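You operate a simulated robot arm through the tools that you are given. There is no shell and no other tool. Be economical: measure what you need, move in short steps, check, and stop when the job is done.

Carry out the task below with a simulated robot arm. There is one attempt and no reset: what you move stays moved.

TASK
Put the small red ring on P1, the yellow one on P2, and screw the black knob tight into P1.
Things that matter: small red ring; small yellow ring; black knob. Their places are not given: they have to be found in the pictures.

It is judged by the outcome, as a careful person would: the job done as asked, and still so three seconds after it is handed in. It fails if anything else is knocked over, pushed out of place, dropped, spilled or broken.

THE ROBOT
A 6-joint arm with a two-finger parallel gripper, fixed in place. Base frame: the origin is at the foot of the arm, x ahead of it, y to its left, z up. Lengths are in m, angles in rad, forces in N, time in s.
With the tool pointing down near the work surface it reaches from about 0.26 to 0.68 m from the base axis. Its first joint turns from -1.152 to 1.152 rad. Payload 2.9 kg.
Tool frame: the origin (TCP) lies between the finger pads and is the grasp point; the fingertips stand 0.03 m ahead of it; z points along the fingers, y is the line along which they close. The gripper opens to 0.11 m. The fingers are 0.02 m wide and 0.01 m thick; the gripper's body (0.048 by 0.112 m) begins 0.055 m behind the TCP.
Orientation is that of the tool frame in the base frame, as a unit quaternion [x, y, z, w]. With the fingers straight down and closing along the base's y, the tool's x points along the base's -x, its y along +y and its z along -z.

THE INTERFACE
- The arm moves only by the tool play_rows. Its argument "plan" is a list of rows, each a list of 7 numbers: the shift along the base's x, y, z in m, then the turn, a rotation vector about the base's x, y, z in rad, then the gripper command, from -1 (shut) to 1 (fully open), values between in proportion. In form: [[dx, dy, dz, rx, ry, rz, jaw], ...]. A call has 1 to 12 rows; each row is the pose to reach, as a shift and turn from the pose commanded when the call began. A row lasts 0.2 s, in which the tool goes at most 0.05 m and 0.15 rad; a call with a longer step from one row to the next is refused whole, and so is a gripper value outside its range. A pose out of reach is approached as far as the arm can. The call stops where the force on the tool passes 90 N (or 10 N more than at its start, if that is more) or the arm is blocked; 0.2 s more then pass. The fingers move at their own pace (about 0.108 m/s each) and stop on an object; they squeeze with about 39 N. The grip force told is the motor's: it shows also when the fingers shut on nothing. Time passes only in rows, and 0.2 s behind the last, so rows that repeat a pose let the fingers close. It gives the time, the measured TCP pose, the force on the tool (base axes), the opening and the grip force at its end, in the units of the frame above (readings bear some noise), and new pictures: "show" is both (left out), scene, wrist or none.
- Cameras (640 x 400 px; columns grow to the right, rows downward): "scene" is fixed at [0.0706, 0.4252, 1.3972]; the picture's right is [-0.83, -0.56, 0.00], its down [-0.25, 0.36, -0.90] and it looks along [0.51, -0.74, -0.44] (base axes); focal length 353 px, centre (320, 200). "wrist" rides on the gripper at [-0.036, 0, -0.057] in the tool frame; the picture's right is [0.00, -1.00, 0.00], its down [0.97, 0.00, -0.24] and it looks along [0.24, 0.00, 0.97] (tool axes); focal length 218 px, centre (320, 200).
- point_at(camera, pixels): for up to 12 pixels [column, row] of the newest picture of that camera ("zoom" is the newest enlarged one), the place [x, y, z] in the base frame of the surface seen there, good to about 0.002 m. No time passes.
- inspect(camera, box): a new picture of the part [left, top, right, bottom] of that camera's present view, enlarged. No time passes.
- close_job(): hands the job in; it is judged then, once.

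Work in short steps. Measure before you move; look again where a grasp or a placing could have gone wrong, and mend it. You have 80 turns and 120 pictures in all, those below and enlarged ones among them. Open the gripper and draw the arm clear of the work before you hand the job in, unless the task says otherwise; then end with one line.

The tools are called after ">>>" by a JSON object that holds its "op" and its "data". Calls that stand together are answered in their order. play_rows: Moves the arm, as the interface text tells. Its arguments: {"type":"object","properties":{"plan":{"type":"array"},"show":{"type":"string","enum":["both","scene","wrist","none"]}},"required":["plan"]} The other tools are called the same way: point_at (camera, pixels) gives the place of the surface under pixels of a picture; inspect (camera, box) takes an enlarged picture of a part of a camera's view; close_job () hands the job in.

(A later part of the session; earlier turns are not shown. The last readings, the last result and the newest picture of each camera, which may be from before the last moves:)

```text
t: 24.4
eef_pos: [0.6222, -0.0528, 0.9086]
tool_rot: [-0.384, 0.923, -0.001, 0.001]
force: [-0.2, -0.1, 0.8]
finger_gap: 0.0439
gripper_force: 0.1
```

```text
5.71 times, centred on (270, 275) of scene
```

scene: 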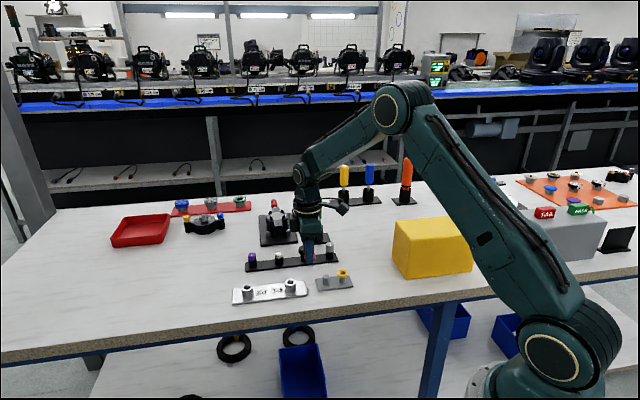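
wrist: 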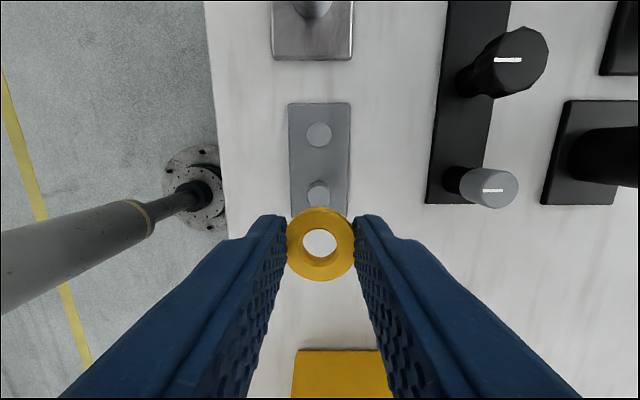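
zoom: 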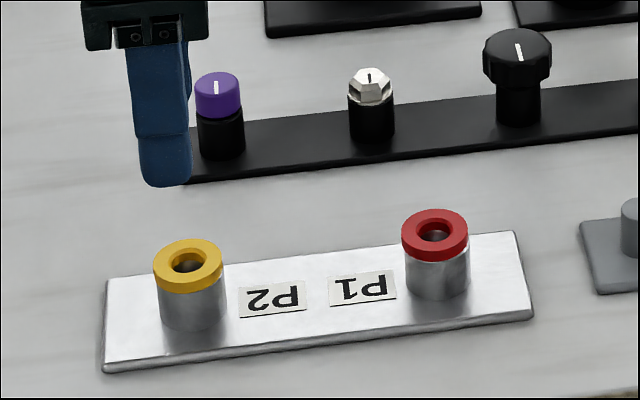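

Both rings placed well. Now hover over the black knob at ≈(0.589,-0.2555), jaw opening to 0.055.

>>> {"op": "play_rows", "data": {"plan": [[-0.006, -0.04, 0, 0, 0, 0, 0], [-0.013, -0.08, 0, 0, 0, 0, 0], [-0.02, -0.12, 0, 0, 0, 0, 0], [-0.027, -0.16, 0, 0, 0, 0, 0], [-0.033, -0.2027, 0, 0, 0, 0, 0], [-0.033, -0.2027, -0.01, 0, 0, 0, 0], [-0.033, -0.2027, -0.01, 0, 0, 0, 0]], "show": "none"}}

>>> {"op": "inspect", "data": {"camera": "wrist", "box": [220, 100, 420, 300]}}

>>> {"op": "inspect", "data": {"camera": "scene", "box": [270, 220, 350, 280]}}

```text
t: 26.0
eef_pos: [0.5906, -0.259, 0.8975]
tool_rot: [-0.383, 0.924, -0.001, 0.002]
force: [-0.1, -0.3, -0.9]
finger_gap: 0.055
gripper_force: 0.1
```

```text
2.00 times, centred on (320, 200) of wrist
```

zoom: 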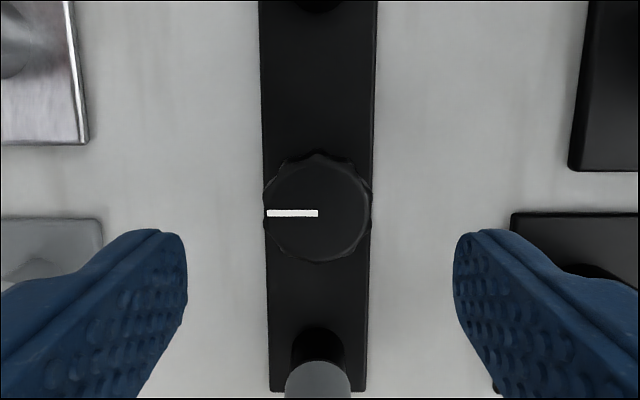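

```text
6.67 times, centred on (310, 250) of scene
```

zoom: 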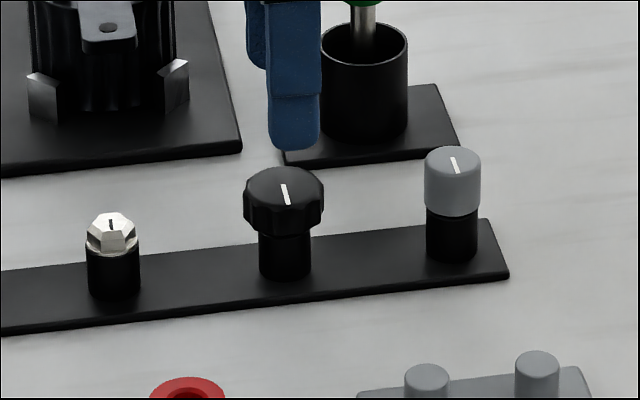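

Knob centre at zoom (318,210), ~1.8 mm toward +u. Descend, grip and lift a little.

>>> {"op": "play_rows", "data": {"plan": [[0.0013, 0.0013, -0.03, 0, 0, 0, 0], [0.0013, 0.0013, -0.056, 0, 0, 0, 0], [0.0013, 0.0013, -0.056, 0, 0, 0, 0], [0.0013, 0.0013, -0.056, 0, 0, 0, -1], [0.0013, 0.0013, -0.056, 0, 0, 0, -1], [0.0013, 0.0013, -0.056, 0, 0, 0, -1], [0.0013, 0.0013, -0.05, 0, 0, 0, -1], [0.0013, 0.0013, -0.05, 0, 0, 0, -1]], "show": "wrist"}}

>>> {"op": "inspect", "data": {"camera": "scene", "box": [270, 220, 350, 280]}}

```text
t: 27.8
eef_pos: [0.5913, -0.256, 0.8483]
tool_rot: [-0.383, 0.924, -0.002, 0.002]
force: [-0.9, -1.1, 0.1]
finger_gap: 0.032
gripper_force: 39.2
```

wrist: 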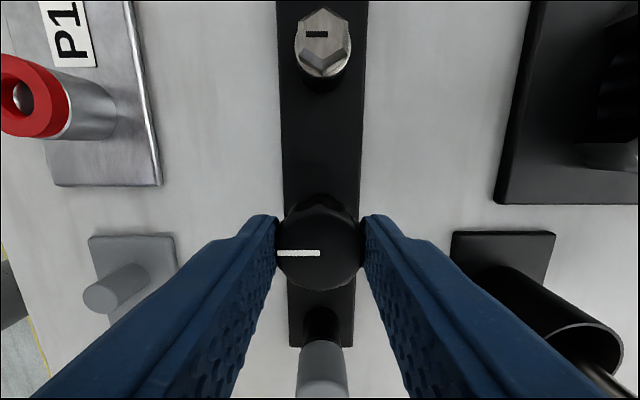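

```text
6.67 times, centred on (310, 250) of scene
```

zoom: 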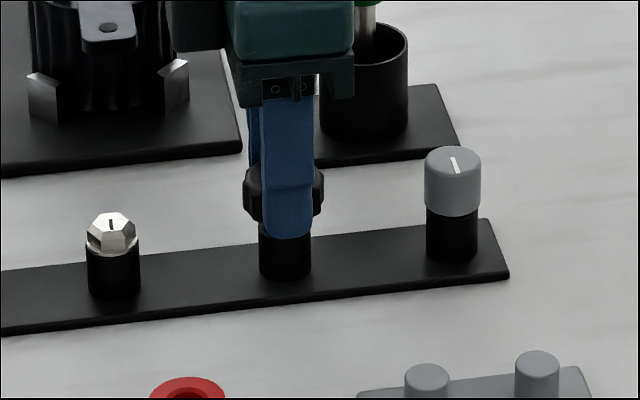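

Free to lift. Raise it and look at the stem.

>>> {"op": "play_rows", "data": {"plan": [[0, 0, 0.03, 0, 0, 0, -1], [0, 0, 0.07, 0, 0, 0, -1], [0, 0, 0.07, 0, 0, 0, -1]], "show": "wrist"}}

>>> {"op": "inspect", "data": {"camera": "scene", "box": [270, 200, 350, 260]}}

```text
t: 28.6
eef_pos: [0.591, -0.2549, 0.9193]
tool_rot: [-0.383, 0.924, -0.001, 0.002]
force: [0.2, 0.0, -0.8]
finger_gap: 0.0323
gripper_force: 38.8
```

wrist: 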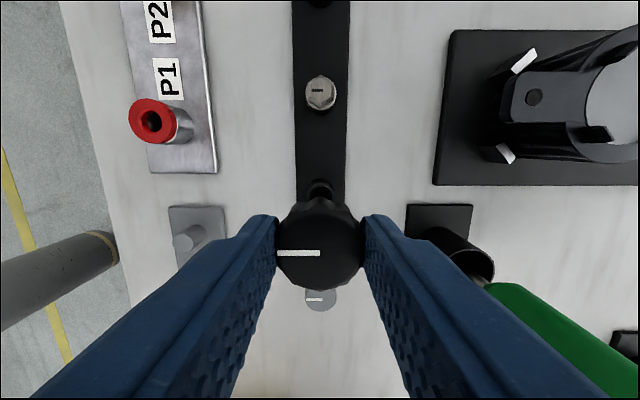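

```text
6.67 times, centred on (310, 230) of scene
```

zoom: 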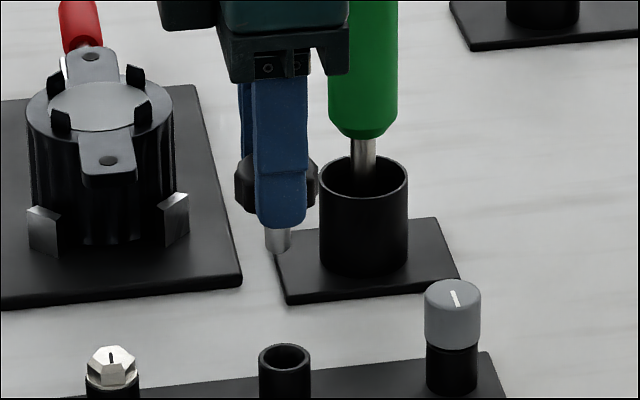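

Stem ~11 mm dia, ~17 mm long. Carry over P1: target TCP ≈(0.5455,-0.134), then lower to stem tip just above ring.

>>> {"op": "play_rows", "data": {"plan": [[-0.012, 0.032, 0, 0, 0, 0, -1], [-0.024, 0.064, 0, 0, 0, 0, -1], [-0.036, 0.096, 0, 0, 0, 0, -1], [-0.0455, 0.121, 0, 0, 0, 0, -1], [-0.0455, 0.121, -0.03, 0, 0, 0, -1], [-0.0455, 0.121, -0.048, 0, 0, 0, -1], [-0.0455, 0.121, -0.048, 0, 0, 0, -1], [-0.0455, 0.121, -0.048, 0, 0, 0, -1]], "show": "wrist"}}

>>> {"op": "inspect", "data": {"camera": "scene", "box": [265, 245, 325, 300]}}

>>> {"op": "inspect", "data": {"camera": "wrist", "box": [260, 150, 380, 290]}}

```text
t: 30.4
eef_pos: [0.549, -0.1355, 0.872]
tool_rot: [-0.383, 0.924, -0.001, 0.001]
force: [0.3, 0.5, -0.8]
finger_gap: 0.032
gripper_force: 38.5
```

wrist: 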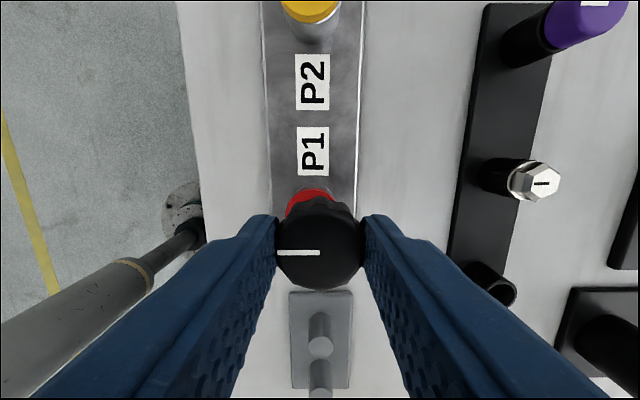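

```text
7.27 times, centred on (295, 272) of scene
```

zoom: 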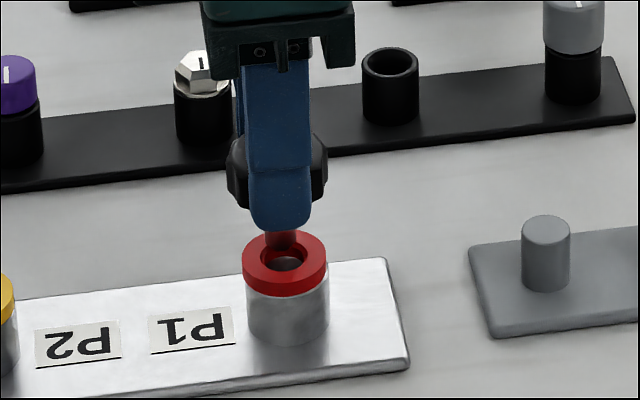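

```text
2.86 times, centred on (320, 220) of wrist
```

zoom: 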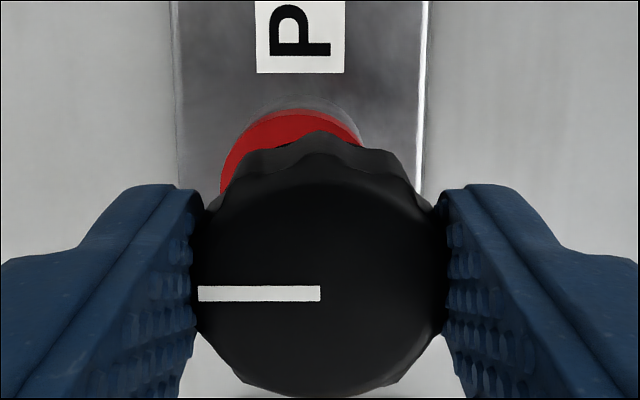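

Ring on P1 appears ~5 mm left and ~1.5 mm ahead of knob axis in wrist view. Correct by (-0.0023,+0.0043) and recheck.

>>> {"op": "play_rows", "data": {"plan": [[-0.0023, 0.0043, 0, 0, 0, 0, -1], [-0.0023, 0.0043, -0.004, 0, 0, 0, -1], [-0.0023, 0.0043, -0.004, 0, 0, 0, -1]], "show": "none"}}

>>> {"op": "inspect", "data": {"camera": "scene", "box": [275, 255, 310, 290]}}

>>> {"op": "inspect", "data": {"camera": "wrist", "box": [260, 150, 380, 290]}}

```text
t: 31.2
eef_pos: [0.5459, -0.1316, 0.868]
tool_rot: [-0.383, 0.924, -0.001, 0.001]
force: [-0.4, -0.2, 0.2]
finger_gap: 0.0318
gripper_force: 39.0
```

```text
11.43 times, centred on (292, 272) of scene
```

zoom: 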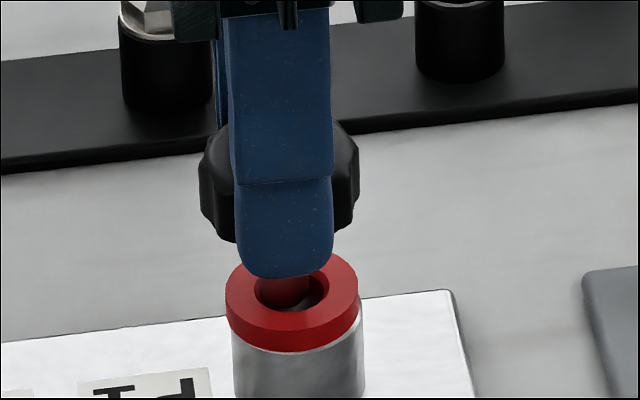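

```text
2.86 times, centred on (320, 220) of wrist
```

zoom: 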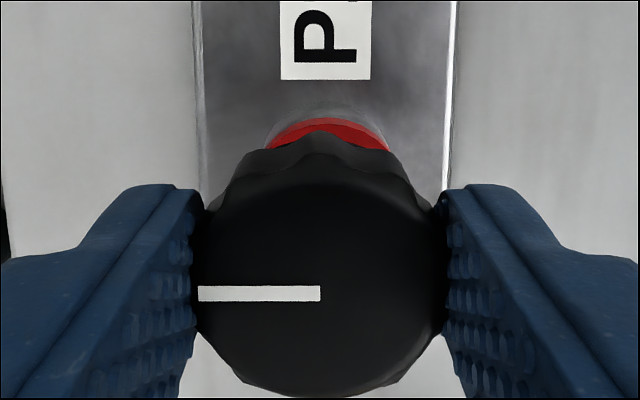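

Near-aligned; nudge (0.0002,-0.0012) and lower 8 mm into the ring hole watching force.

>>> {"op": "play_rows", "data": {"plan": [[0.0002, -0.0012, 0, 0, 0, 0, -1], [0.0002, -0.0012, -0.003, 0, 0, 0, -1], [0.0002, -0.0012, -0.006, 0, 0, 0, -1], [0.0002, -0.0012, -0.008, 0, 0, 0, -1], [0.0002, -0.0012, -0.008, 0, 0, 0, -1]], "show": "none"}}

>>> {"op": "inspect", "data": {"camera": "scene", "box": [275, 255, 310, 290]}}

>>> {"op": "inspect", "data": {"camera": "wrist", "box": [260, 150, 380, 290]}}

```text
t: 32.4
eef_pos: [0.5457, -0.1306, 0.8609]
tool_rot: [-0.383, 0.924, -0.001, 0.002]
force: [0.7, -0.3, 0.6]
finger_gap: 0.032
gripper_force: 38.9
```

```text
11.43 times, centred on (292, 272) of scene
```

zoom: 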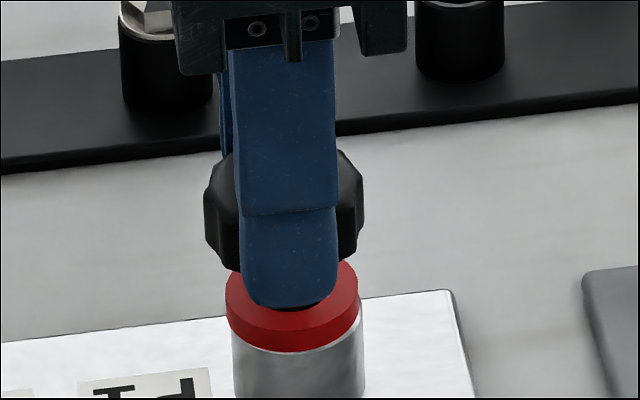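

```text
2.86 times, centred on (320, 220) of wrist
```

zoom: 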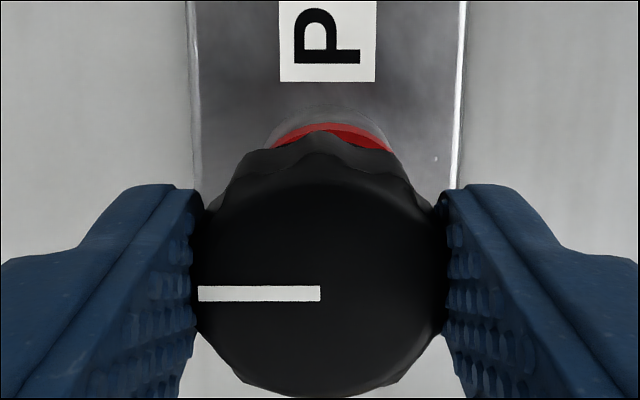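

Still free. Nudge (0,-0.0013) and lower another 5 mm.

>>> {"op": "play_rows", "data": {"plan": [[0, -0.0013, 0, 0, 0, 0, -1], [0, -0.0013, -0.002, 0, 0, 0, -1], [0, -0.0013, -0.004, 0, 0, 0, -1], [0, -0.0013, -0.005, 0, 0, 0, -1], [0, -0.0013, -0.005, 0, 0, 0, -1]], "show": "none"}}

>>> {"op": "inspect", "data": {"camera": "scene", "box": [275, 255, 310, 290]}}

>>> {"op": "inspect", "data": {"camera": "wrist", "box": [260, 150, 380, 290]}}

```text
t: 33.6
eef_pos: [0.546, -0.1317, 0.8562]
tool_rot: [-0.383, 0.924, -0.001, 0.002]
force: [-1.2, 0.2, 0.4]
finger_gap: 0.0322
gripper_force: 38.9
```

```text
11.43 times, centred on (292, 272) of scene
```

zoom: 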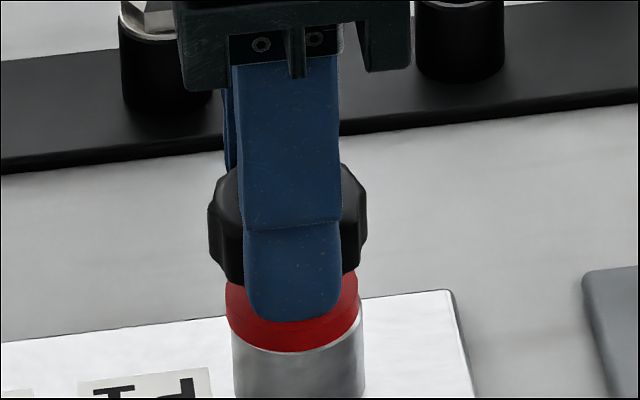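

```text
2.86 times, centred on (320, 220) of wrist
```

zoom: 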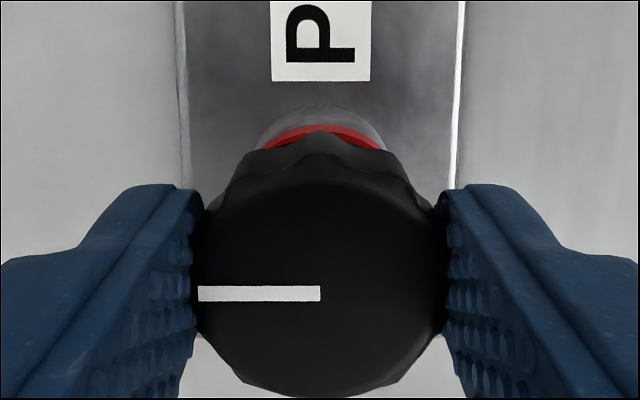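

Symmetric now. Lower further in 1.5 mm steps until contact.

>>> {"op": "play_rows", "data": {"plan": [[0, 0, -0.0015, 0, 0, 0, -1], [0, 0, -0.003, 0, 0, 0, -1], [0, 0, -0.0045, 0, 0, 0, -1], [0, 0, -0.006, 0, 0, 0, -1], [0, 0, -0.006, 0, 0, 0, -1]], "show": "none"}}

>>> {"op": "inspect", "data": {"camera": "scene", "box": [275, 255, 310, 290]}}

```text
t: 34.8
eef_pos: [0.545, -0.1337, 0.851]
tool_rot: [-0.383, 0.924, -0.002, 0.003]
force: [-7.2, -2.4, 22.3]
finger_gap: 0.032
gripper_force: 38.9
```

```text
11.43 times, centred on (292, 272) of scene
```

zoom: 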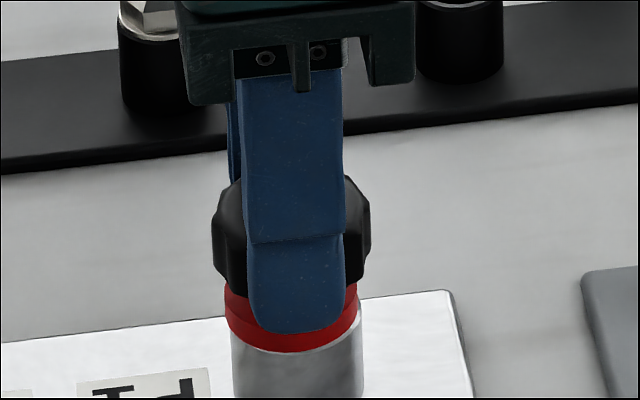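

Contact at ~22 N, with the stem tip about at the P1 mouth: likely thread start. Ease off 0.5 mm and turn clockwise, watching height and force.

>>> {"op": "play_rows", "data": {"plan": [[-0.0003, -0.0001, 0.0005, 0, 0, -0.13, -1], [-0.0003, -0.0001, 0.0005, 0, 0, -0.26, -1], [-0.0003, -0.0001, 0.0005, 0, 0, -0.39, -1], [-0.0003, -0.0001, 0.0005, 0, 0, -0.52, -1], [-0.0003, -0.0001, 0.0003, 0, 0, -0.65, -1], [-0.0003, -0.0001, 0.0003, 0, 0, -0.78, -1], [-0.0003, -0.0001, 0.0003, 0, 0, -0.91, -1], [-0.0003, -0.0001, 0.0, 0, 0, -1.04, -1], [-0.0003, -0.0001, 0.0, 0, 0, -1.17, -1], [-0.0003, -0.0001, 0.0, 0, 0, -1.3, -1], [-0.0003, -0.0001, 0.0, 0, 0, -1.3, -1]], "show": "wrist"}}

>>> {"op": "inspect", "data": {"camera": "scene", "box": [275, 255, 310, 290]}}

```text
t: 37.2
eef_pos: [0.5464, -0.1336, 0.8507]
tool_rot: [0.256, 0.967, -0.003, 0.002]
force: [0.1, -20.3, 21.3]
finger_gap: 0.0319
gripper_force: 39.2
```

wrist: 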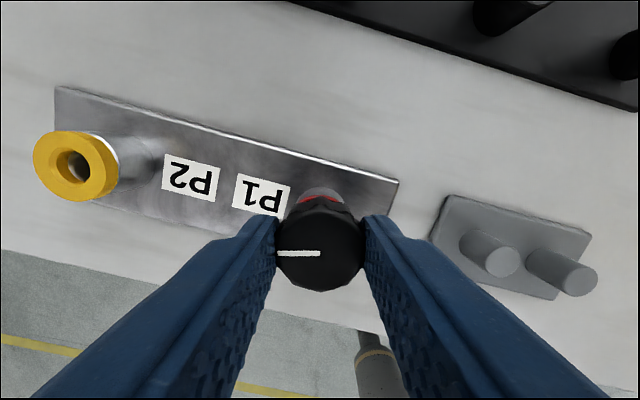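

```text
11.43 times, centred on (292, 272) of scene
```

zoom: 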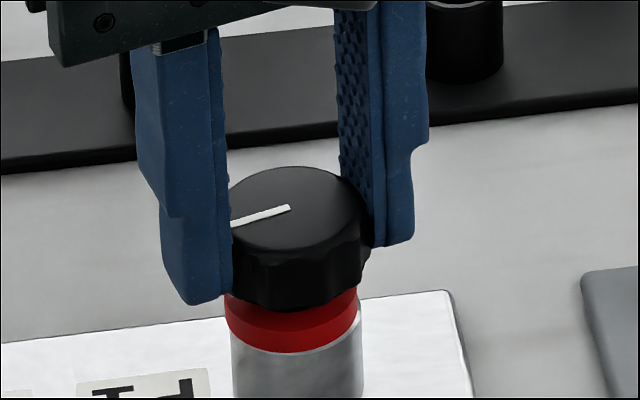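

Lateral −20 N in y shows the axis is off by ~1 mm; shift with the force and see whether it drops.

>>> {"op": "play_rows", "data": {"plan": [[0, -0.0005, 0, 0, 0, 0, -1], [0, -0.001, 0, 0, 0, 0, -1], [0, -0.001, 0, 0, 0, 0, -1]], "show": "none"}}

```text
t: 38.0
eef_pos: [0.5453, -0.1335, 0.851]
tool_rot: [0.255, 0.967, -0.002, 0.002]
force: [3.1, -15.8, 20.2]
finger_gap: 0.0322
gripper_force: 39.2
```

>>> {"op": "play_rows", "data": {"plan": [[0, 0, 0.0015, 0, 0, 0, -1], [0, 0, 0.0025, 0, 0, 0, -1], [0, 0, 0.0025, 0, 0, 0, -1]], "show": "none"}}

>>> {"op": "inspect", "data": {"camera": "wrist", "box": [260, 150, 380, 290]}}

>>> {"op": "inspect", "data": {"camera": "scene", "box": [275, 255, 310, 290]}}

```text
t: 38.8
eef_pos: [0.5444, -0.1346, 0.851]
tool_rot: [0.254, 0.967, -0.003, 0.002]
force: [12.6, -17.7, 0.5]
finger_gap: 0.0318
gripper_force: 39.3
```

```text
2.86 times, centred on (320, 220) of wrist
```

zoom: 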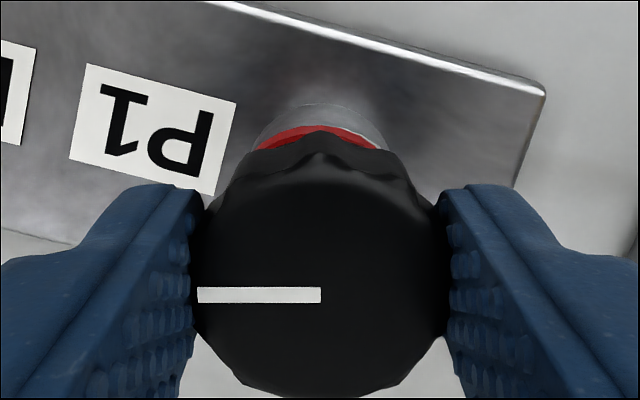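

```text
11.43 times, centred on (292, 272) of scene
```

zoom: 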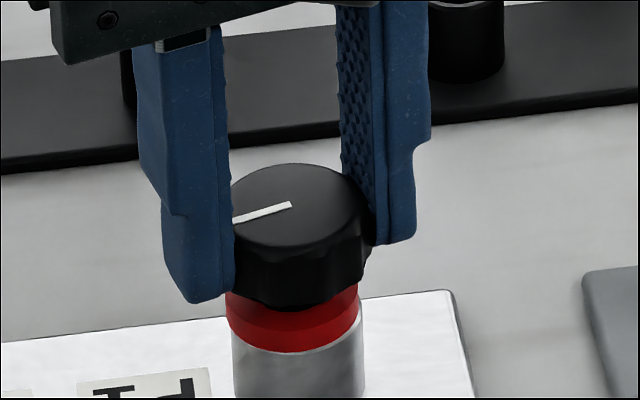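

Lateral force persists with Fz≈0, so the stem is captured in the hole. Shift with the force to relieve it.

>>> {"op": "play_rows", "data": {"plan": [[0.0007, -0.001, 0, 0, 0, 0, -1], [0.0013, -0.002, 0, 0, 0, 0, -1], [0.0013, -0.002, 0, 0, 0, 0, -1]], "show": "none"}}

```text
t: 39.6
eef_pos: [0.5454, -0.1343, 0.8516]
tool_rot: [0.253, 0.967, -0.002, -0.001]
force: [2.5, -4.7, 0.0]
finger_gap: 0.0319
gripper_force: 39.1
```

Lateral relieved. Now turn clockwise more with a light (~8 N) push and watch z.

>>> {"op": "play_rows", "data": {"plan": [[0.0003, -0.0006, -0.001, 0, 0, -0.13, -1], [0.0003, -0.0006, -0.001, 0, 0, -0.26, -1], [0.0003, -0.0006, -0.001, 0, 0, -0.39, -1], [0.0003, -0.0006, -0.001, 0, 0, -0.52, -1], [0.0003, -0.0006, -0.001, 0, 0, -0.65, -1], [0.0003, -0.0006, -0.001, 0, 0, -0.78, -1], [0.0003, -0.0006, -0.001, 0, 0, -0.91, -1], [0.0003, -0.0006, -0.001, 0, 0, -1.04, -1], [0.0003, -0.0006, -0.001, 0, 0, -1.17, -1], [0.0003, -0.0006, -0.001, 0, 0, -1.3, -1], [0.0003, -0.0006, -0.001, 0, 0, -1.3, -1]], "show": "wrist"}}

>>> {"op": "inspect", "data": {"camera": "scene", "box": [275, 255, 310, 290]}}

```text
t: 42.0
eef_pos: [0.5446, -0.1355, 0.8507]
tool_rot: [0.788, 0.616, -0.004, -0.003]
force: [-17.3, 16.4, 2.2]
finger_gap: 0.0319
gripper_force: 39.5
```

wrist: 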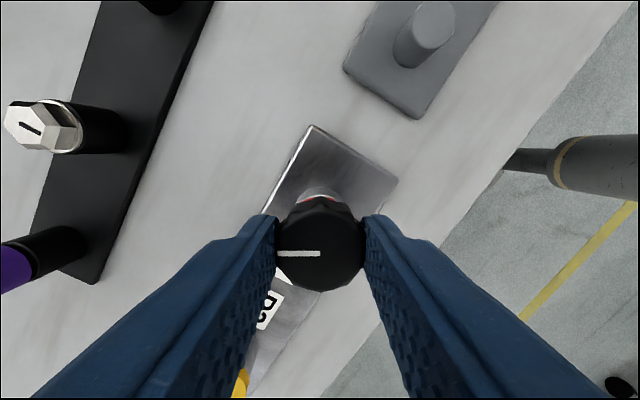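

```text
11.43 times, centred on (292, 272) of scene
```

zoom: 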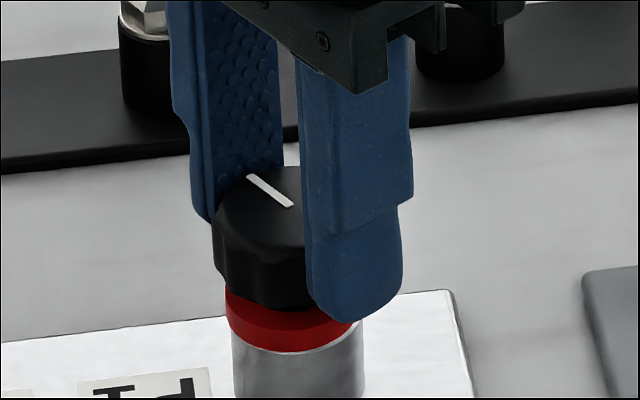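

Fz fell while pushing → it seems to feed. Eccentric strain builds, so ratchet: release, look at how the knob sits.

>>> {"op": "play_rows", "data": {"plan": [[-0.001, 0.001, 0, 0, 0, 0, -1], [-0.002, 0.002, 0, 0, 0, 0, -1], [-0.002, 0.002, 0, 0, 0, 0, -0.3], [-0.002, 0.002, 0, 0, 0, 0, -0.1], [-0.002, 0.002, 0, 0, 0, 0, -0.1], [-0.002, 0.002, 0.03, 0, 0, 0, -0.1], [-0.002, 0.002, 0.06, 0, 0, 0, -0.1], [-0.002, 0.002, 0.06, 0, 0, 0, -0.1]], "show": "wrist"}}

>>> {"op": "inspect", "data": {"camera": "scene", "box": [275, 250, 315, 290]}}

```text
t: 43.8
eef_pos: [0.5462, -0.1343, 0.9114]
tool_rot: [0.788, 0.616, -0.002, -0.001]
force: [-0.2, -0.3, 0.4]
finger_gap: 0.0497
gripper_force: 0.1
```

wrist: 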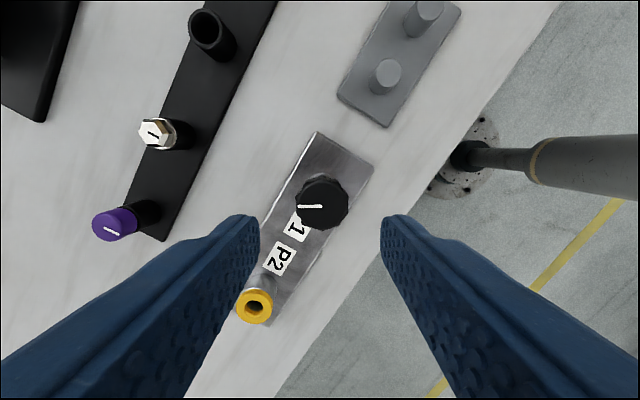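

```text
10.00 times, centred on (295, 270) of scene
```

zoom: 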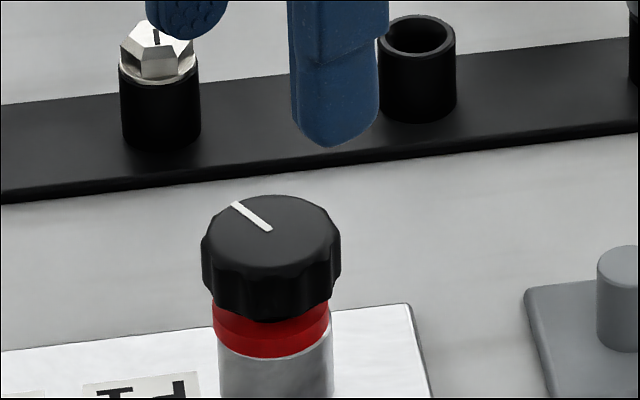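

>>> {"op": "point_at", "data": {"camera": "wrist", "pixels": [[330, 203], [322, 190], [322, 217], [300, 200], [340, 203], [322, 203]]}}

>>> {"op": "point_at", "data": {"camera": "zoom", "pixels": [[272, 228], [230, 230], [315, 230], [272, 250], [272, 205], [272, 300], [272, 316], [272, 326], [272, 345], [272, 375]]}}

```text
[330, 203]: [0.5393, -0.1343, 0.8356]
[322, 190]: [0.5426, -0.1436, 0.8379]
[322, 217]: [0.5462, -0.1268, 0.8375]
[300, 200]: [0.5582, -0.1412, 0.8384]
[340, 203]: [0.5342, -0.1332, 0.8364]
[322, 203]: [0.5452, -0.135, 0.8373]
```

```text
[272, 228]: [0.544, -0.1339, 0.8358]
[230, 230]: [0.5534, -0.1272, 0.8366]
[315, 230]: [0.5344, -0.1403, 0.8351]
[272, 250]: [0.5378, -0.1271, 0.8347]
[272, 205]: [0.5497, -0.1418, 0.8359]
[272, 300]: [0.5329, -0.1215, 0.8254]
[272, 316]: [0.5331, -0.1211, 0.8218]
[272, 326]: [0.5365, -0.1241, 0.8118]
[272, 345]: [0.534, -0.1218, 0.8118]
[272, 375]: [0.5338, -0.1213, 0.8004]
```

Knob stands upright in P1: top 0.8365, ~7 mm to go, centre (0.5445,-0.1345). Regrasp centred and turn clockwise.

>>> {"op": "play_rows", "data": {"plan": [[-0.0016, -0.001, -0.03, 0, 0, 0, -0.1], [-0.0016, -0.001, -0.062, 0, 0, 0, -0.1], [-0.0016, -0.001, -0.062, 0, 0, 0, -0.1], [-0.0016, -0.001, -0.062, 0, 0, 0, -1], [-0.0016, -0.001, -0.062, 0, 0, 0, -1], [-0.0016, -0.001, -0.063, 0, 0, -0.14, -1], [-0.0016, -0.001, -0.063, 0, 0, -0.28, -1], [-0.0016, -0.001, -0.063, 0, 0, -0.42, -1], [-0.0016, -0.001, -0.063, 0, 0, -0.56, -1], [-0.0016, -0.001, -0.0635, 0, 0, -0.7, -1], [-0.0016, -0.001, -0.0635, 0, 0, -0.84, -1], [-0.0016, -0.001, -0.0635, 0, 0, -0.98, -1]], "show": "none"}}

>>> {"op": "inspect", "data": {"camera": "scene", "box": [275, 250, 315, 290]}}

```text
t: 46.4
eef_pos: [0.5435, -0.1346, 0.8466]
tool_rot: [0.985, 0.172, -0.002, -0.002]
force: [10.4, 4.0, 5.4]
finger_gap: 0.032
gripper_force: 39.4
```

```text
10.00 times, centred on (295, 270) of scene
```

zoom: 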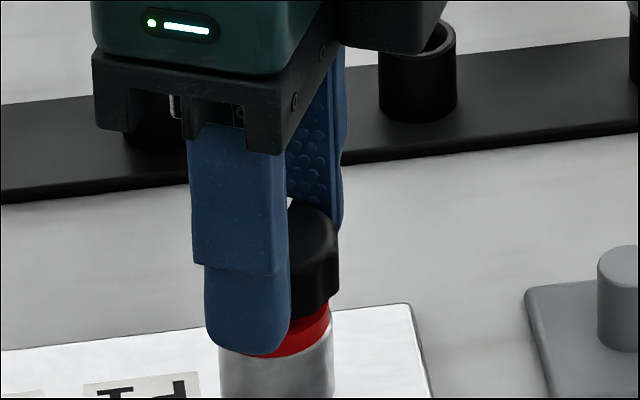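

Force modest. Continue clockwise with slow feed.

>>> {"op": "play_rows", "data": {"plan": [[0.001, 0.0005, -0.0003, 0, 0, -0.14, -1], [0.001, 0.0005, -0.0003, 0, 0, -0.28, -1], [0.001, 0.0005, -0.0005, 0, 0, -0.42, -1], [0.001, 0.0005, -0.0005, 0, 0, -0.56, -1], [0.001, 0.0005, -0.0008, 0, 0, -0.7, -1], [0.001, 0.0005, -0.0008, 0, 0, -0.84, -1], [0.001, 0.0005, -0.001, 0, 0, -0.98, -1], [0.001, 0.0005, -0.001, 0, 0, -1.12, -1], [0.001, 0.0005, -0.0012, 0, 0, -1.26, -1], [0.001, 0.0005, -0.0012, 0, 0, -1.4, -1], [0.001, 0.0005, -0.0012, 0, 0, -1.54, -1]], "show": "none"}}

>>> {"op": "inspect", "data": {"camera": "scene", "box": [275, 250, 315, 290]}}

```text
t: 48.2
eef_pos: [0.5436, -0.1358, 0.8498]
tool_rot: [0.998, -0.05, -0.028, -0.015]
force: [3.6, 34.5, -3.4]
finger_gap: 0.0317
gripper_force: 39.0
out of reach, approached as far as the arm can: row 4, 5, 6, 7, 8, 9
stopped in row 9: the force on the tool passed its limit (the readings are from after the stop); the commanded pose is now the measured one
```

```text
10.00 times, centred on (295, 270) of scene
```

zoom: 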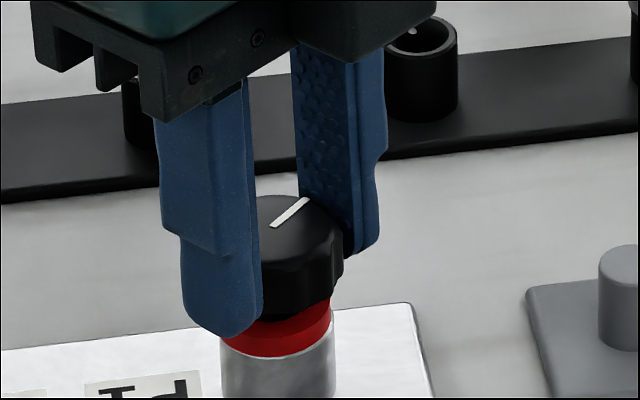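

Joint limit reached near yaw −3.2. Release, level the tool and rise.

>>> {"op": "play_rows", "data": {"plan": [[0, 0, 0, 0, 0, 0, -0.4], [0, 0, 0, 0, 0, 0, -0.1], [0, 0, 0, 0, 0, 0, -0.1], [0, 0, 0.02, 0, 0, 0, -0.1], [0, 0, 0.05, -0.033, -0.054, 0, -0.1], [0, 0, 0.05, -0.033, -0.054, 0, -0.1], [0, 0, 0.05, -0.033, -0.054, 0, -0.1]], "show": "wrist"}}

>>> {"op": "inspect", "data": {"camera": "scene", "box": [275, 250, 315, 290]}}

```text
t: 49.8
eef_pos: [0.542, -0.1423, 0.9008]
tool_rot: [0.998, -0.059, 0.001, 0.003]
force: [-0.2, 0.0, 0.3]
finger_gap: 0.0495
gripper_force: 0.0
```

wrist: 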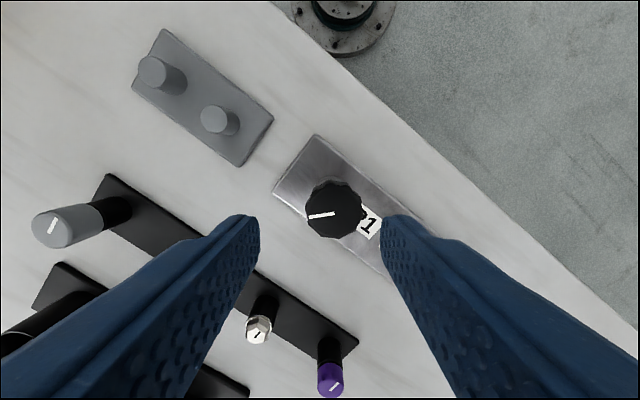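

```text
10.00 times, centred on (295, 270) of scene
```

zoom: 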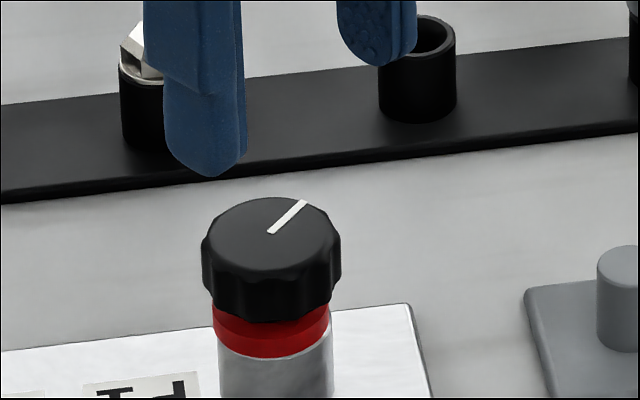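

Knob dropped slightly with ~¼ turn (≈2 mm pitch), so it is threaded. Rewind the wrist counter-clockwise with the jaws open, above the knob.

>>> {"op": "play_rows", "data": {"plan": [[0.001, 0.0082, 0, 0, 0, 0.15, -0.1], [0.001, 0.0082, 0, 0, 0, 0.3, -0.1], [0.001, 0.0082, 0, 0, 0, 0.45, -0.1], [0.001, 0.0082, 0, 0, 0, 0.6, -0.1], [0.001, 0.0082, 0, 0, 0, 0.75, -0.1], [0.001, 0.0082, 0, 0, 0, 0.9, -0.1], [0.001, 0.0082, 0, 0, 0, 1.05, -0.1], [0.001, 0.0082, 0, 0, 0, 1.2, -0.1], [0.001, 0.0082, 0, 0, 0, 1.35, -0.1], [0.001, 0.0082, 0, 0, 0, 1.5, -0.1], [0.001, 0.0082, 0, 0, 0, 1.65, -0.1], [0.001, 0.0082, 0, 0, 0, 1.8, -0.1]], "show": "none"}}

>>> {"op": "play_rows", "data": {"plan": [[0, 0, 0, 0, 0, 0.15, -0.1], [0, 0, 0, 0, 0, 0.3, -0.1], [0, 0, 0, 0, 0, 0.45, -0.1], [0, 0, 0, 0, 0, 0.6, -0.1], [0, 0, 0, 0, 0, 0.75, -0.1], [0, 0, 0, 0, 0, 0.9, -0.1], [0, 0, 0, 0, 0, 1.05, -0.1], [0, 0, 0, 0, 0, 1.2, -0.1], [0, 0, 0, 0, 0, 1.35, -0.1], [0, 0, 0, 0, 0, 1.5, -0.1], [0, 0, 0, 0, 0, 1.65, -0.1], [0, 0, 0, 0, 0, 1.8, -0.1]], "show": "none"}}

>>> {"op": "play_rows", "data": {"plan": [[0, 0, 0, 0, 0, 0.15, -0.1], [0, 0, 0, 0, 0, 0.3, -0.1], [0, 0, 0, 0, 0, 0.45, -0.1], [0, 0, 0, 0, 0, 0.6, -0.1], [0, 0, 0, 0, 0, 0.75, -0.1], [0, 0, 0, 0, 0, 0.9, -0.1], [0, 0, 0, 0, 0, 1.05, -0.1], [0, 0, 0, 0, 0, 1.2, -0.1], [0, 0, 0, 0, 0, 1.35, -0.1], [0, 0, 0, 0, 0, 1.5, -0.1], [0, 0, 0, 0, 0, 1.65, -0.1], [0, 0, 0, 0, 0, 1.8, -0.1]], "show": "wrist"}}

```text
t: 52.4
eef_pos: [0.5439, -0.1348, 0.9003]
tool_rot: [0.665, 0.747, 0.003, 0.001]
force: [0.0, 0.5, -0.6]
finger_gap: 0.0495
gripper_force: 0.0
```

```text
t: 55.0
eef_pos: [0.5446, -0.1356, 0.8999]
tool_rot: [-0.171, 0.985, 0.003, -0.001]
force: [0.0, -0.6, 1.1]
finger_gap: 0.0495
gripper_force: 0.1
```

```text
t: 57.6
eef_pos: [0.5448, -0.1354, 0.8996]
tool_rot: [0.878, -0.478, -0.001, 0.003]
force: [0.1, -0.4, 0.9]
finger_gap: 0.0497
gripper_force: 0.0
```

wrist: 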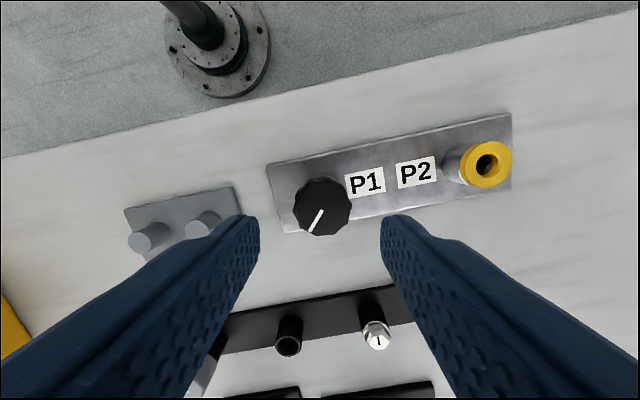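

Yaw now +2.14, all clear. Descend, grip, turn.

>>> {"op": "play_rows", "data": {"plan": [[-0.0005, 0.001, -0.03, 0, 0, 0, -0.1], [-0.0005, 0.001, -0.051, 0, 0, 0, -0.1], [-0.0005, 0.001, -0.051, 0, 0, 0, -0.1], [-0.0005, 0.001, -0.051, 0, 0, 0, -1], [-0.0005, 0.001, -0.051, 0, 0, 0, -1], [-0.0005, 0.001, -0.0515, 0, 0, -0.15, -1], [-0.0005, 0.001, -0.0515, 0, 0, -0.3, -1], [-0.0005, 0.001, -0.0516, 0, 0, -0.45, -1], [-0.0005, 0.001, -0.0516, 0, 0, -0.6, -1], [-0.0005, 0.001, -0.0517, 0, 0, -0.75, -1], [-0.0005, 0.001, -0.0518, 0, 0, -0.9, -1], [-0.0005, 0.001, -0.0518, 0, 0, -1.05, -1]], "show": "none"}}

>>> {"op": "play_rows", "data": {"plan": [[0, 0, 0, 0, 0, -0.15, -1], [0, 0, -0.0001, 0, 0, -0.3, -1], [0, 0, -0.0001, 0, 0, -0.45, -1], [0, 0, -0.0002, 0, 0, -0.6, -1], [0, 0, -0.0002, 0, 0, -0.75, -1], [0, 0, -0.0003, 0, 0, -0.9, -1], [0, 0, -0.0003, 0, 0, -1.05, -1], [0, 0, -0.0004, 0, 0, -1.2, -1], [0, 0, -0.0004, 0, 0, -1.35, -1], [0, 0, -0.0005, 0, 0, -1.5, -1], [0, 0, -0.0005, 0, 0, -1.65, -1], [0, 0, -0.0006, 0, 0, -1.8, -1]], "show": "wrist"}}

>>> {"op": "inspect", "data": {"camera": "scene", "box": [275, 250, 315, 290]}}

```text
t: 60.2
eef_pos: [0.5455, -0.1333, 0.8492]
tool_rot: [-0.52, 0.854, 0.0, 0.001]
force: [26.6, 13.7, -8.3]
finger_gap: 0.0318
gripper_force: 38.7
```

```text
t: 62.8
eef_pos: [0.5397, -0.1315, 0.846]
tool_rot: [0.346, 0.938, 0.003, -0.002]
force: [4.5, 9.1, -0.9]
finger_gap: 0.0319
gripper_force: 39.4
```

wrist: 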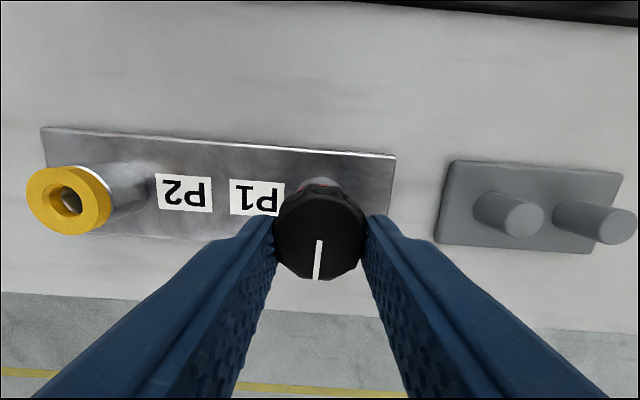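

```text
10.00 times, centred on (295, 270) of scene
```

zoom: 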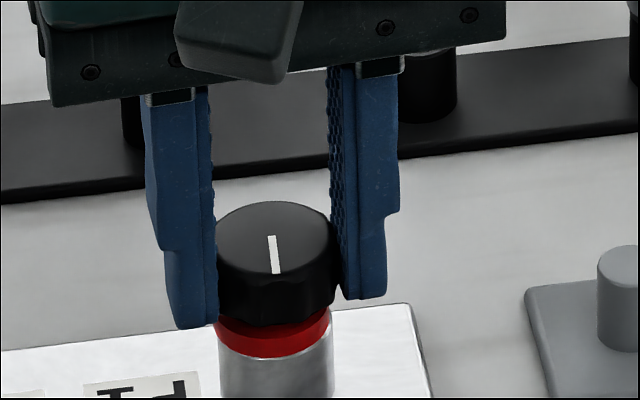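

Feeding well (thread pulled the tool down; knob lower). Continue clockwise to yaw ≈ −3.05, open, rewind to +2.14.

>>> {"op": "play_rows", "data": {"plan": [[0.0008, 0.0008, -0.0001, 0, 0, -0.15, -1], [0.0008, 0.0008, -0.0002, 0, 0, -0.3, -1], [0.0008, 0.0008, -0.0002, 0, 0, -0.45, -1], [0.0008, 0.0008, -0.0003, 0, 0, -0.6, -1], [0.0008, 0.0008, -0.0003, 0, 0, -0.75, -1], [0.0008, 0.0008, -0.0004, 0, 0, -0.9, -1], [0.0008, 0.0008, -0.0004, 0, 0, -1.05, -1], [0.0008, 0.0008, -0.0005, 0, 0, -1.2, -1], [0.0008, 0.0008, -0.0005, 0, 0, -1.35, -1], [0.0008, 0.0008, -0.0006, 0, 0, -1.5, -1], [0.0008, 0.0008, -0.0006, 0, 0, -1.65, -1], [0.0008, 0.0008, -0.0007, 0, 0, -1.8, -1]], "show": "none"}}

>>> {"op": "play_rows", "data": {"plan": [[0, 0, 0, 0, 0, -0.13, -1], [0, 0, -0.0001, 0, 0, -0.26, -1], [0, 0, -0.0001, 0, 0, -0.39, -1], [0, 0, -0.0002, 0, 0, -0.52, -1], [0, 0, -0.0002, 0, 0, -0.52, -0.4], [0, 0, -0.0002, 0, 0, -0.52, -0.1], [0, 0, 0.0, 0, 0, -0.52, -0.1], [0, 0, 0.02, 0, 0, -0.37, -0.1], [0, 0, 0.05, 0, 0, -0.22, -0.1], [0, 0, 0.05, 0, 0, -0.07, -0.1], [0, 0, 0.05, 0, 0, 0.08, -0.1], [0, 0, 0.05, 0, 0, 0.23, -0.1]], "show": "none"}}

```text
t: 65.4
eef_pos: [0.5446, -0.1338, 0.8476]
tool_rot: [0.951, 0.31, 0.003, 0.004]
force: [14.5, -9.6, 3.3]
finger_gap: 0.0319
gripper_force: 38.9
```

```text
t: 68.0
eef_pos: [0.5442, -0.1325, 0.8979]
tool_rot: [0.907, 0.421, 0.002, 0.002]
force: [-0.2, -0.5, -0.1]
finger_gap: 0.0497
gripper_force: 0.2
```

>>> {"op": "play_rows", "data": {"plan": [[0, 0, 0, 0, 0, 0.15, -0.1], [0, 0, 0, 0, 0, 0.3, -0.1], [0, 0, 0, 0, 0, 0.45, -0.1], [0, 0, 0, 0, 0, 0.6, -0.1], [0, 0, 0, 0, 0, 0.75, -0.1], [0, 0, 0, 0, 0, 0.9, -0.1], [0, 0, 0, 0, 0, 1.05, -0.1], [0, 0, 0, 0, 0, 1.2, -0.1], [0, 0, 0, 0, 0, 1.35, -0.1], [0, 0, 0, 0, 0, 1.5, -0.1], [0, 0, 0, 0, 0, 1.65, -0.1], [0, 0, 0, 0, 0, 1.8, -0.1]], "show": "none"}}

>>> {"op": "play_rows", "data": {"plan": [[0, 0, 0, 0, 0, 0.15, -0.1], [0, 0, 0, 0, 0, 0.3, -0.1], [0, 0, 0, 0, 0, 0.45, -0.1], [0, 0, 0, 0, 0, 0.6, -0.1], [0, 0, 0, 0, 0, 0.75, -0.1], [0, 0, 0, 0, 0, 0.9, -0.1], [0, 0, 0, 0, 0, 1.05, -0.1], [0, 0, 0, 0, 0, 1.2, -0.1], [0, 0, 0, 0, 0, 1.35, -0.1], [0, 0, 0, 0, 0, 1.5, -0.1], [0, 0, 0, 0, 0, 1.65, -0.1], [0, 0, 0, 0, 0, 1.8, -0.1]], "show": "none"}}

>>> {"op": "play_rows", "data": {"plan": [[0, 0, 0, 0, 0, 0.14, -0.1], [0, 0, 0, 0, 0, 0.28, -0.1], [0, 0, 0, 0, 0, 0.42, -0.1], [0, 0, 0, 0, 0, 0.56, -0.1], [0, 0, 0, 0, 0, 0.7, -0.1], [0, 0, 0, 0, 0, 0.84, -0.1], [0, 0, 0, 0, 0, 0.84, -0.1]], "show": "wrist"}}

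>>> {"op": "inspect", "data": {"camera": "scene", "box": [275, 250, 315, 290]}}

```text
t: 70.6
eef_pos: [0.5444, -0.133, 0.8964]
tool_rot: [0.235, 0.972, 0.003, 0.0]
force: [0.5, -0.9, -0.2]
finger_gap: 0.0495
gripper_force: 0.1
```

```text
t: 73.2
eef_pos: [0.5445, -0.1313, 0.8974]
tool_rot: [-0.616, 0.788, 0.001, -0.002]
force: [-0.7, 0.1, -0.3]
finger_gap: 0.0497
gripper_force: 0.0
```

```text
t: 74.8
eef_pos: [0.5431, -0.1327, 0.8963]
tool_rot: [0.883, -0.47, 0.0, 0.003]
force: [-0.8, 0.2, -0.2]
finger_gap: 0.0495
gripper_force: 0.0
```

wrist: 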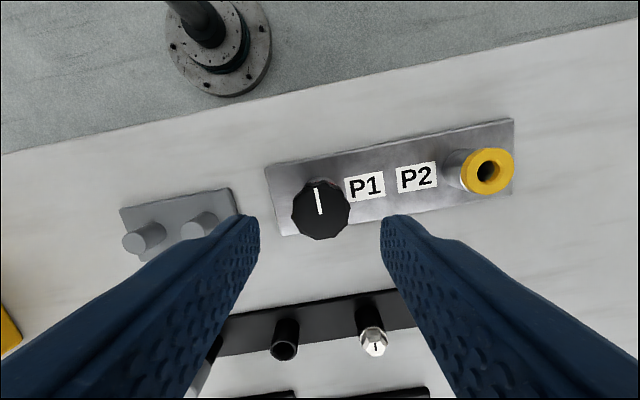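

```text
10.00 times, centred on (295, 270) of scene
```

zoom: 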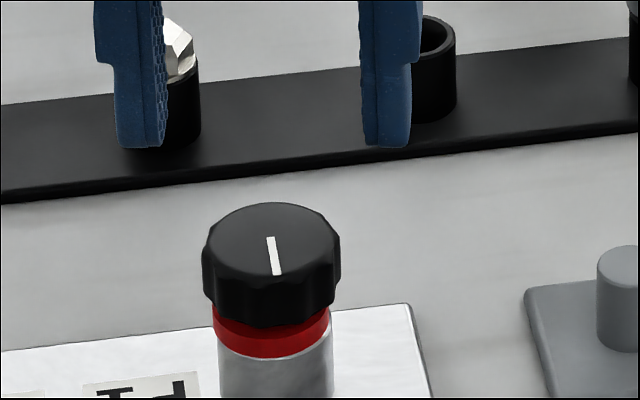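

Pointer in scene is the same as mid-stroke: the last 2.3 rad slipped. Measure knob top/bottom and ring heights.

>>> {"op": "point_at", "data": {"camera": "zoom", "pixels": [[255, 240], [230, 240], [315, 240], [258, 255], [258, 215], [272, 318], [272, 325], [272, 332], [272, 352], [222, 318], [272, 238]]}}

>>> {"op": "point_at", "data": {"camera": "wrist", "pixels": [[328, 210], [312, 210], [322, 222], [335, 205], [322, 210]]}}

>>> {"op": "inspect", "data": {"camera": "scene", "box": [282, 264, 306, 288]}}

```text
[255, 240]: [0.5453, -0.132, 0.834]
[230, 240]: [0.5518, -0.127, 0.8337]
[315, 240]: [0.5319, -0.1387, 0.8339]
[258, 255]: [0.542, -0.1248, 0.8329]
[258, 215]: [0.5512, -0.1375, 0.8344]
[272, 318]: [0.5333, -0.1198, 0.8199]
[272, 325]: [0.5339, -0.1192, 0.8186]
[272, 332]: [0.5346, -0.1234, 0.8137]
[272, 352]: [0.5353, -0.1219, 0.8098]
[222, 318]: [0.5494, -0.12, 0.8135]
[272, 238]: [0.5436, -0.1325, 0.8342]
```

```text
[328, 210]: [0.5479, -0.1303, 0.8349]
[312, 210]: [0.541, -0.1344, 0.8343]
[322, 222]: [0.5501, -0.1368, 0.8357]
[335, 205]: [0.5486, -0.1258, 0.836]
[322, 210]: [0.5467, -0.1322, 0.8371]
```

```text
16.00 times, centred on (294, 276) of scene
```

zoom: 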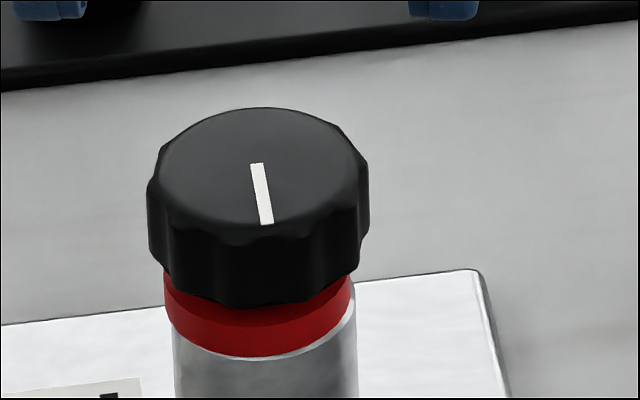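

Knob top 0.834, underside ~0.8185, ring top 0.8145: ~4 mm still to go. Regrasp deeper for a firmer hold and turn, checking the pointer after each call.

>>> {"op": "play_rows", "data": {"plan": [[0, 0.0005, -0.03, 0, 0, 0, -0.1], [0, 0.0005, -0.056, 0, 0, 0, -0.1], [0, 0.0005, -0.056, 0, 0, 0, -0.1], [0, 0.0005, -0.056, 0, 0, 0, -1], [0, 0.0005, -0.056, 0, 0, 0, -1], [0, 0.0005, -0.056, 0, 0, 0, -1], [0, 0.0005, -0.0561, 0, 0, -0.13, -1], [0, 0.0005, -0.0562, 0, 0, -0.26, -1], [0, 0.0005, -0.0563, 0, 0, -0.39, -1], [0, 0.0005, -0.0564, 0, 0, -0.52, -1], [0, 0.0005, -0.0565, 0, 0, -0.65, -1], [0, 0.0005, -0.0566, 0, 0, -0.78, -1]], "show": "wrist"}}

>>> {"op": "inspect", "data": {"camera": "scene", "box": [275, 250, 315, 290]}}

```text
t: 77.4
eef_pos: [0.5448, -0.1322, 0.8412]
tool_rot: [-0.638, 0.77, 0.0, -0.002]
force: [10.5, 1.8, -0.1]
finger_gap: 0.0319
gripper_force: 39.1
```

wrist: 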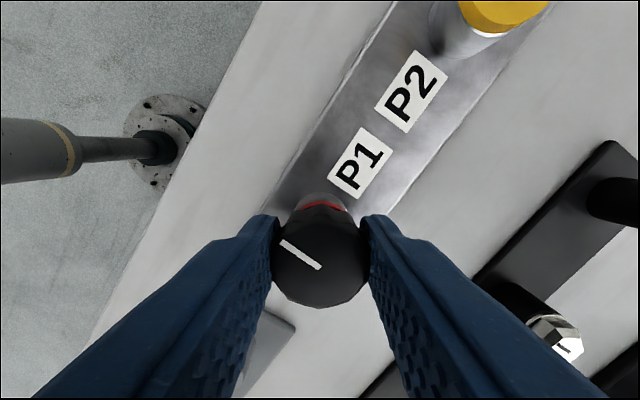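

```text
10.00 times, centred on (295, 270) of scene
```

zoom: 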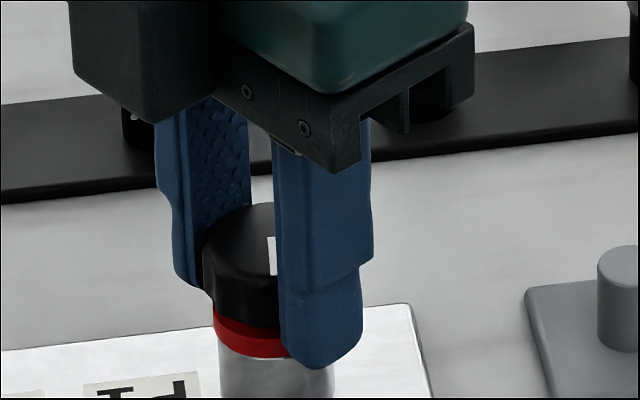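

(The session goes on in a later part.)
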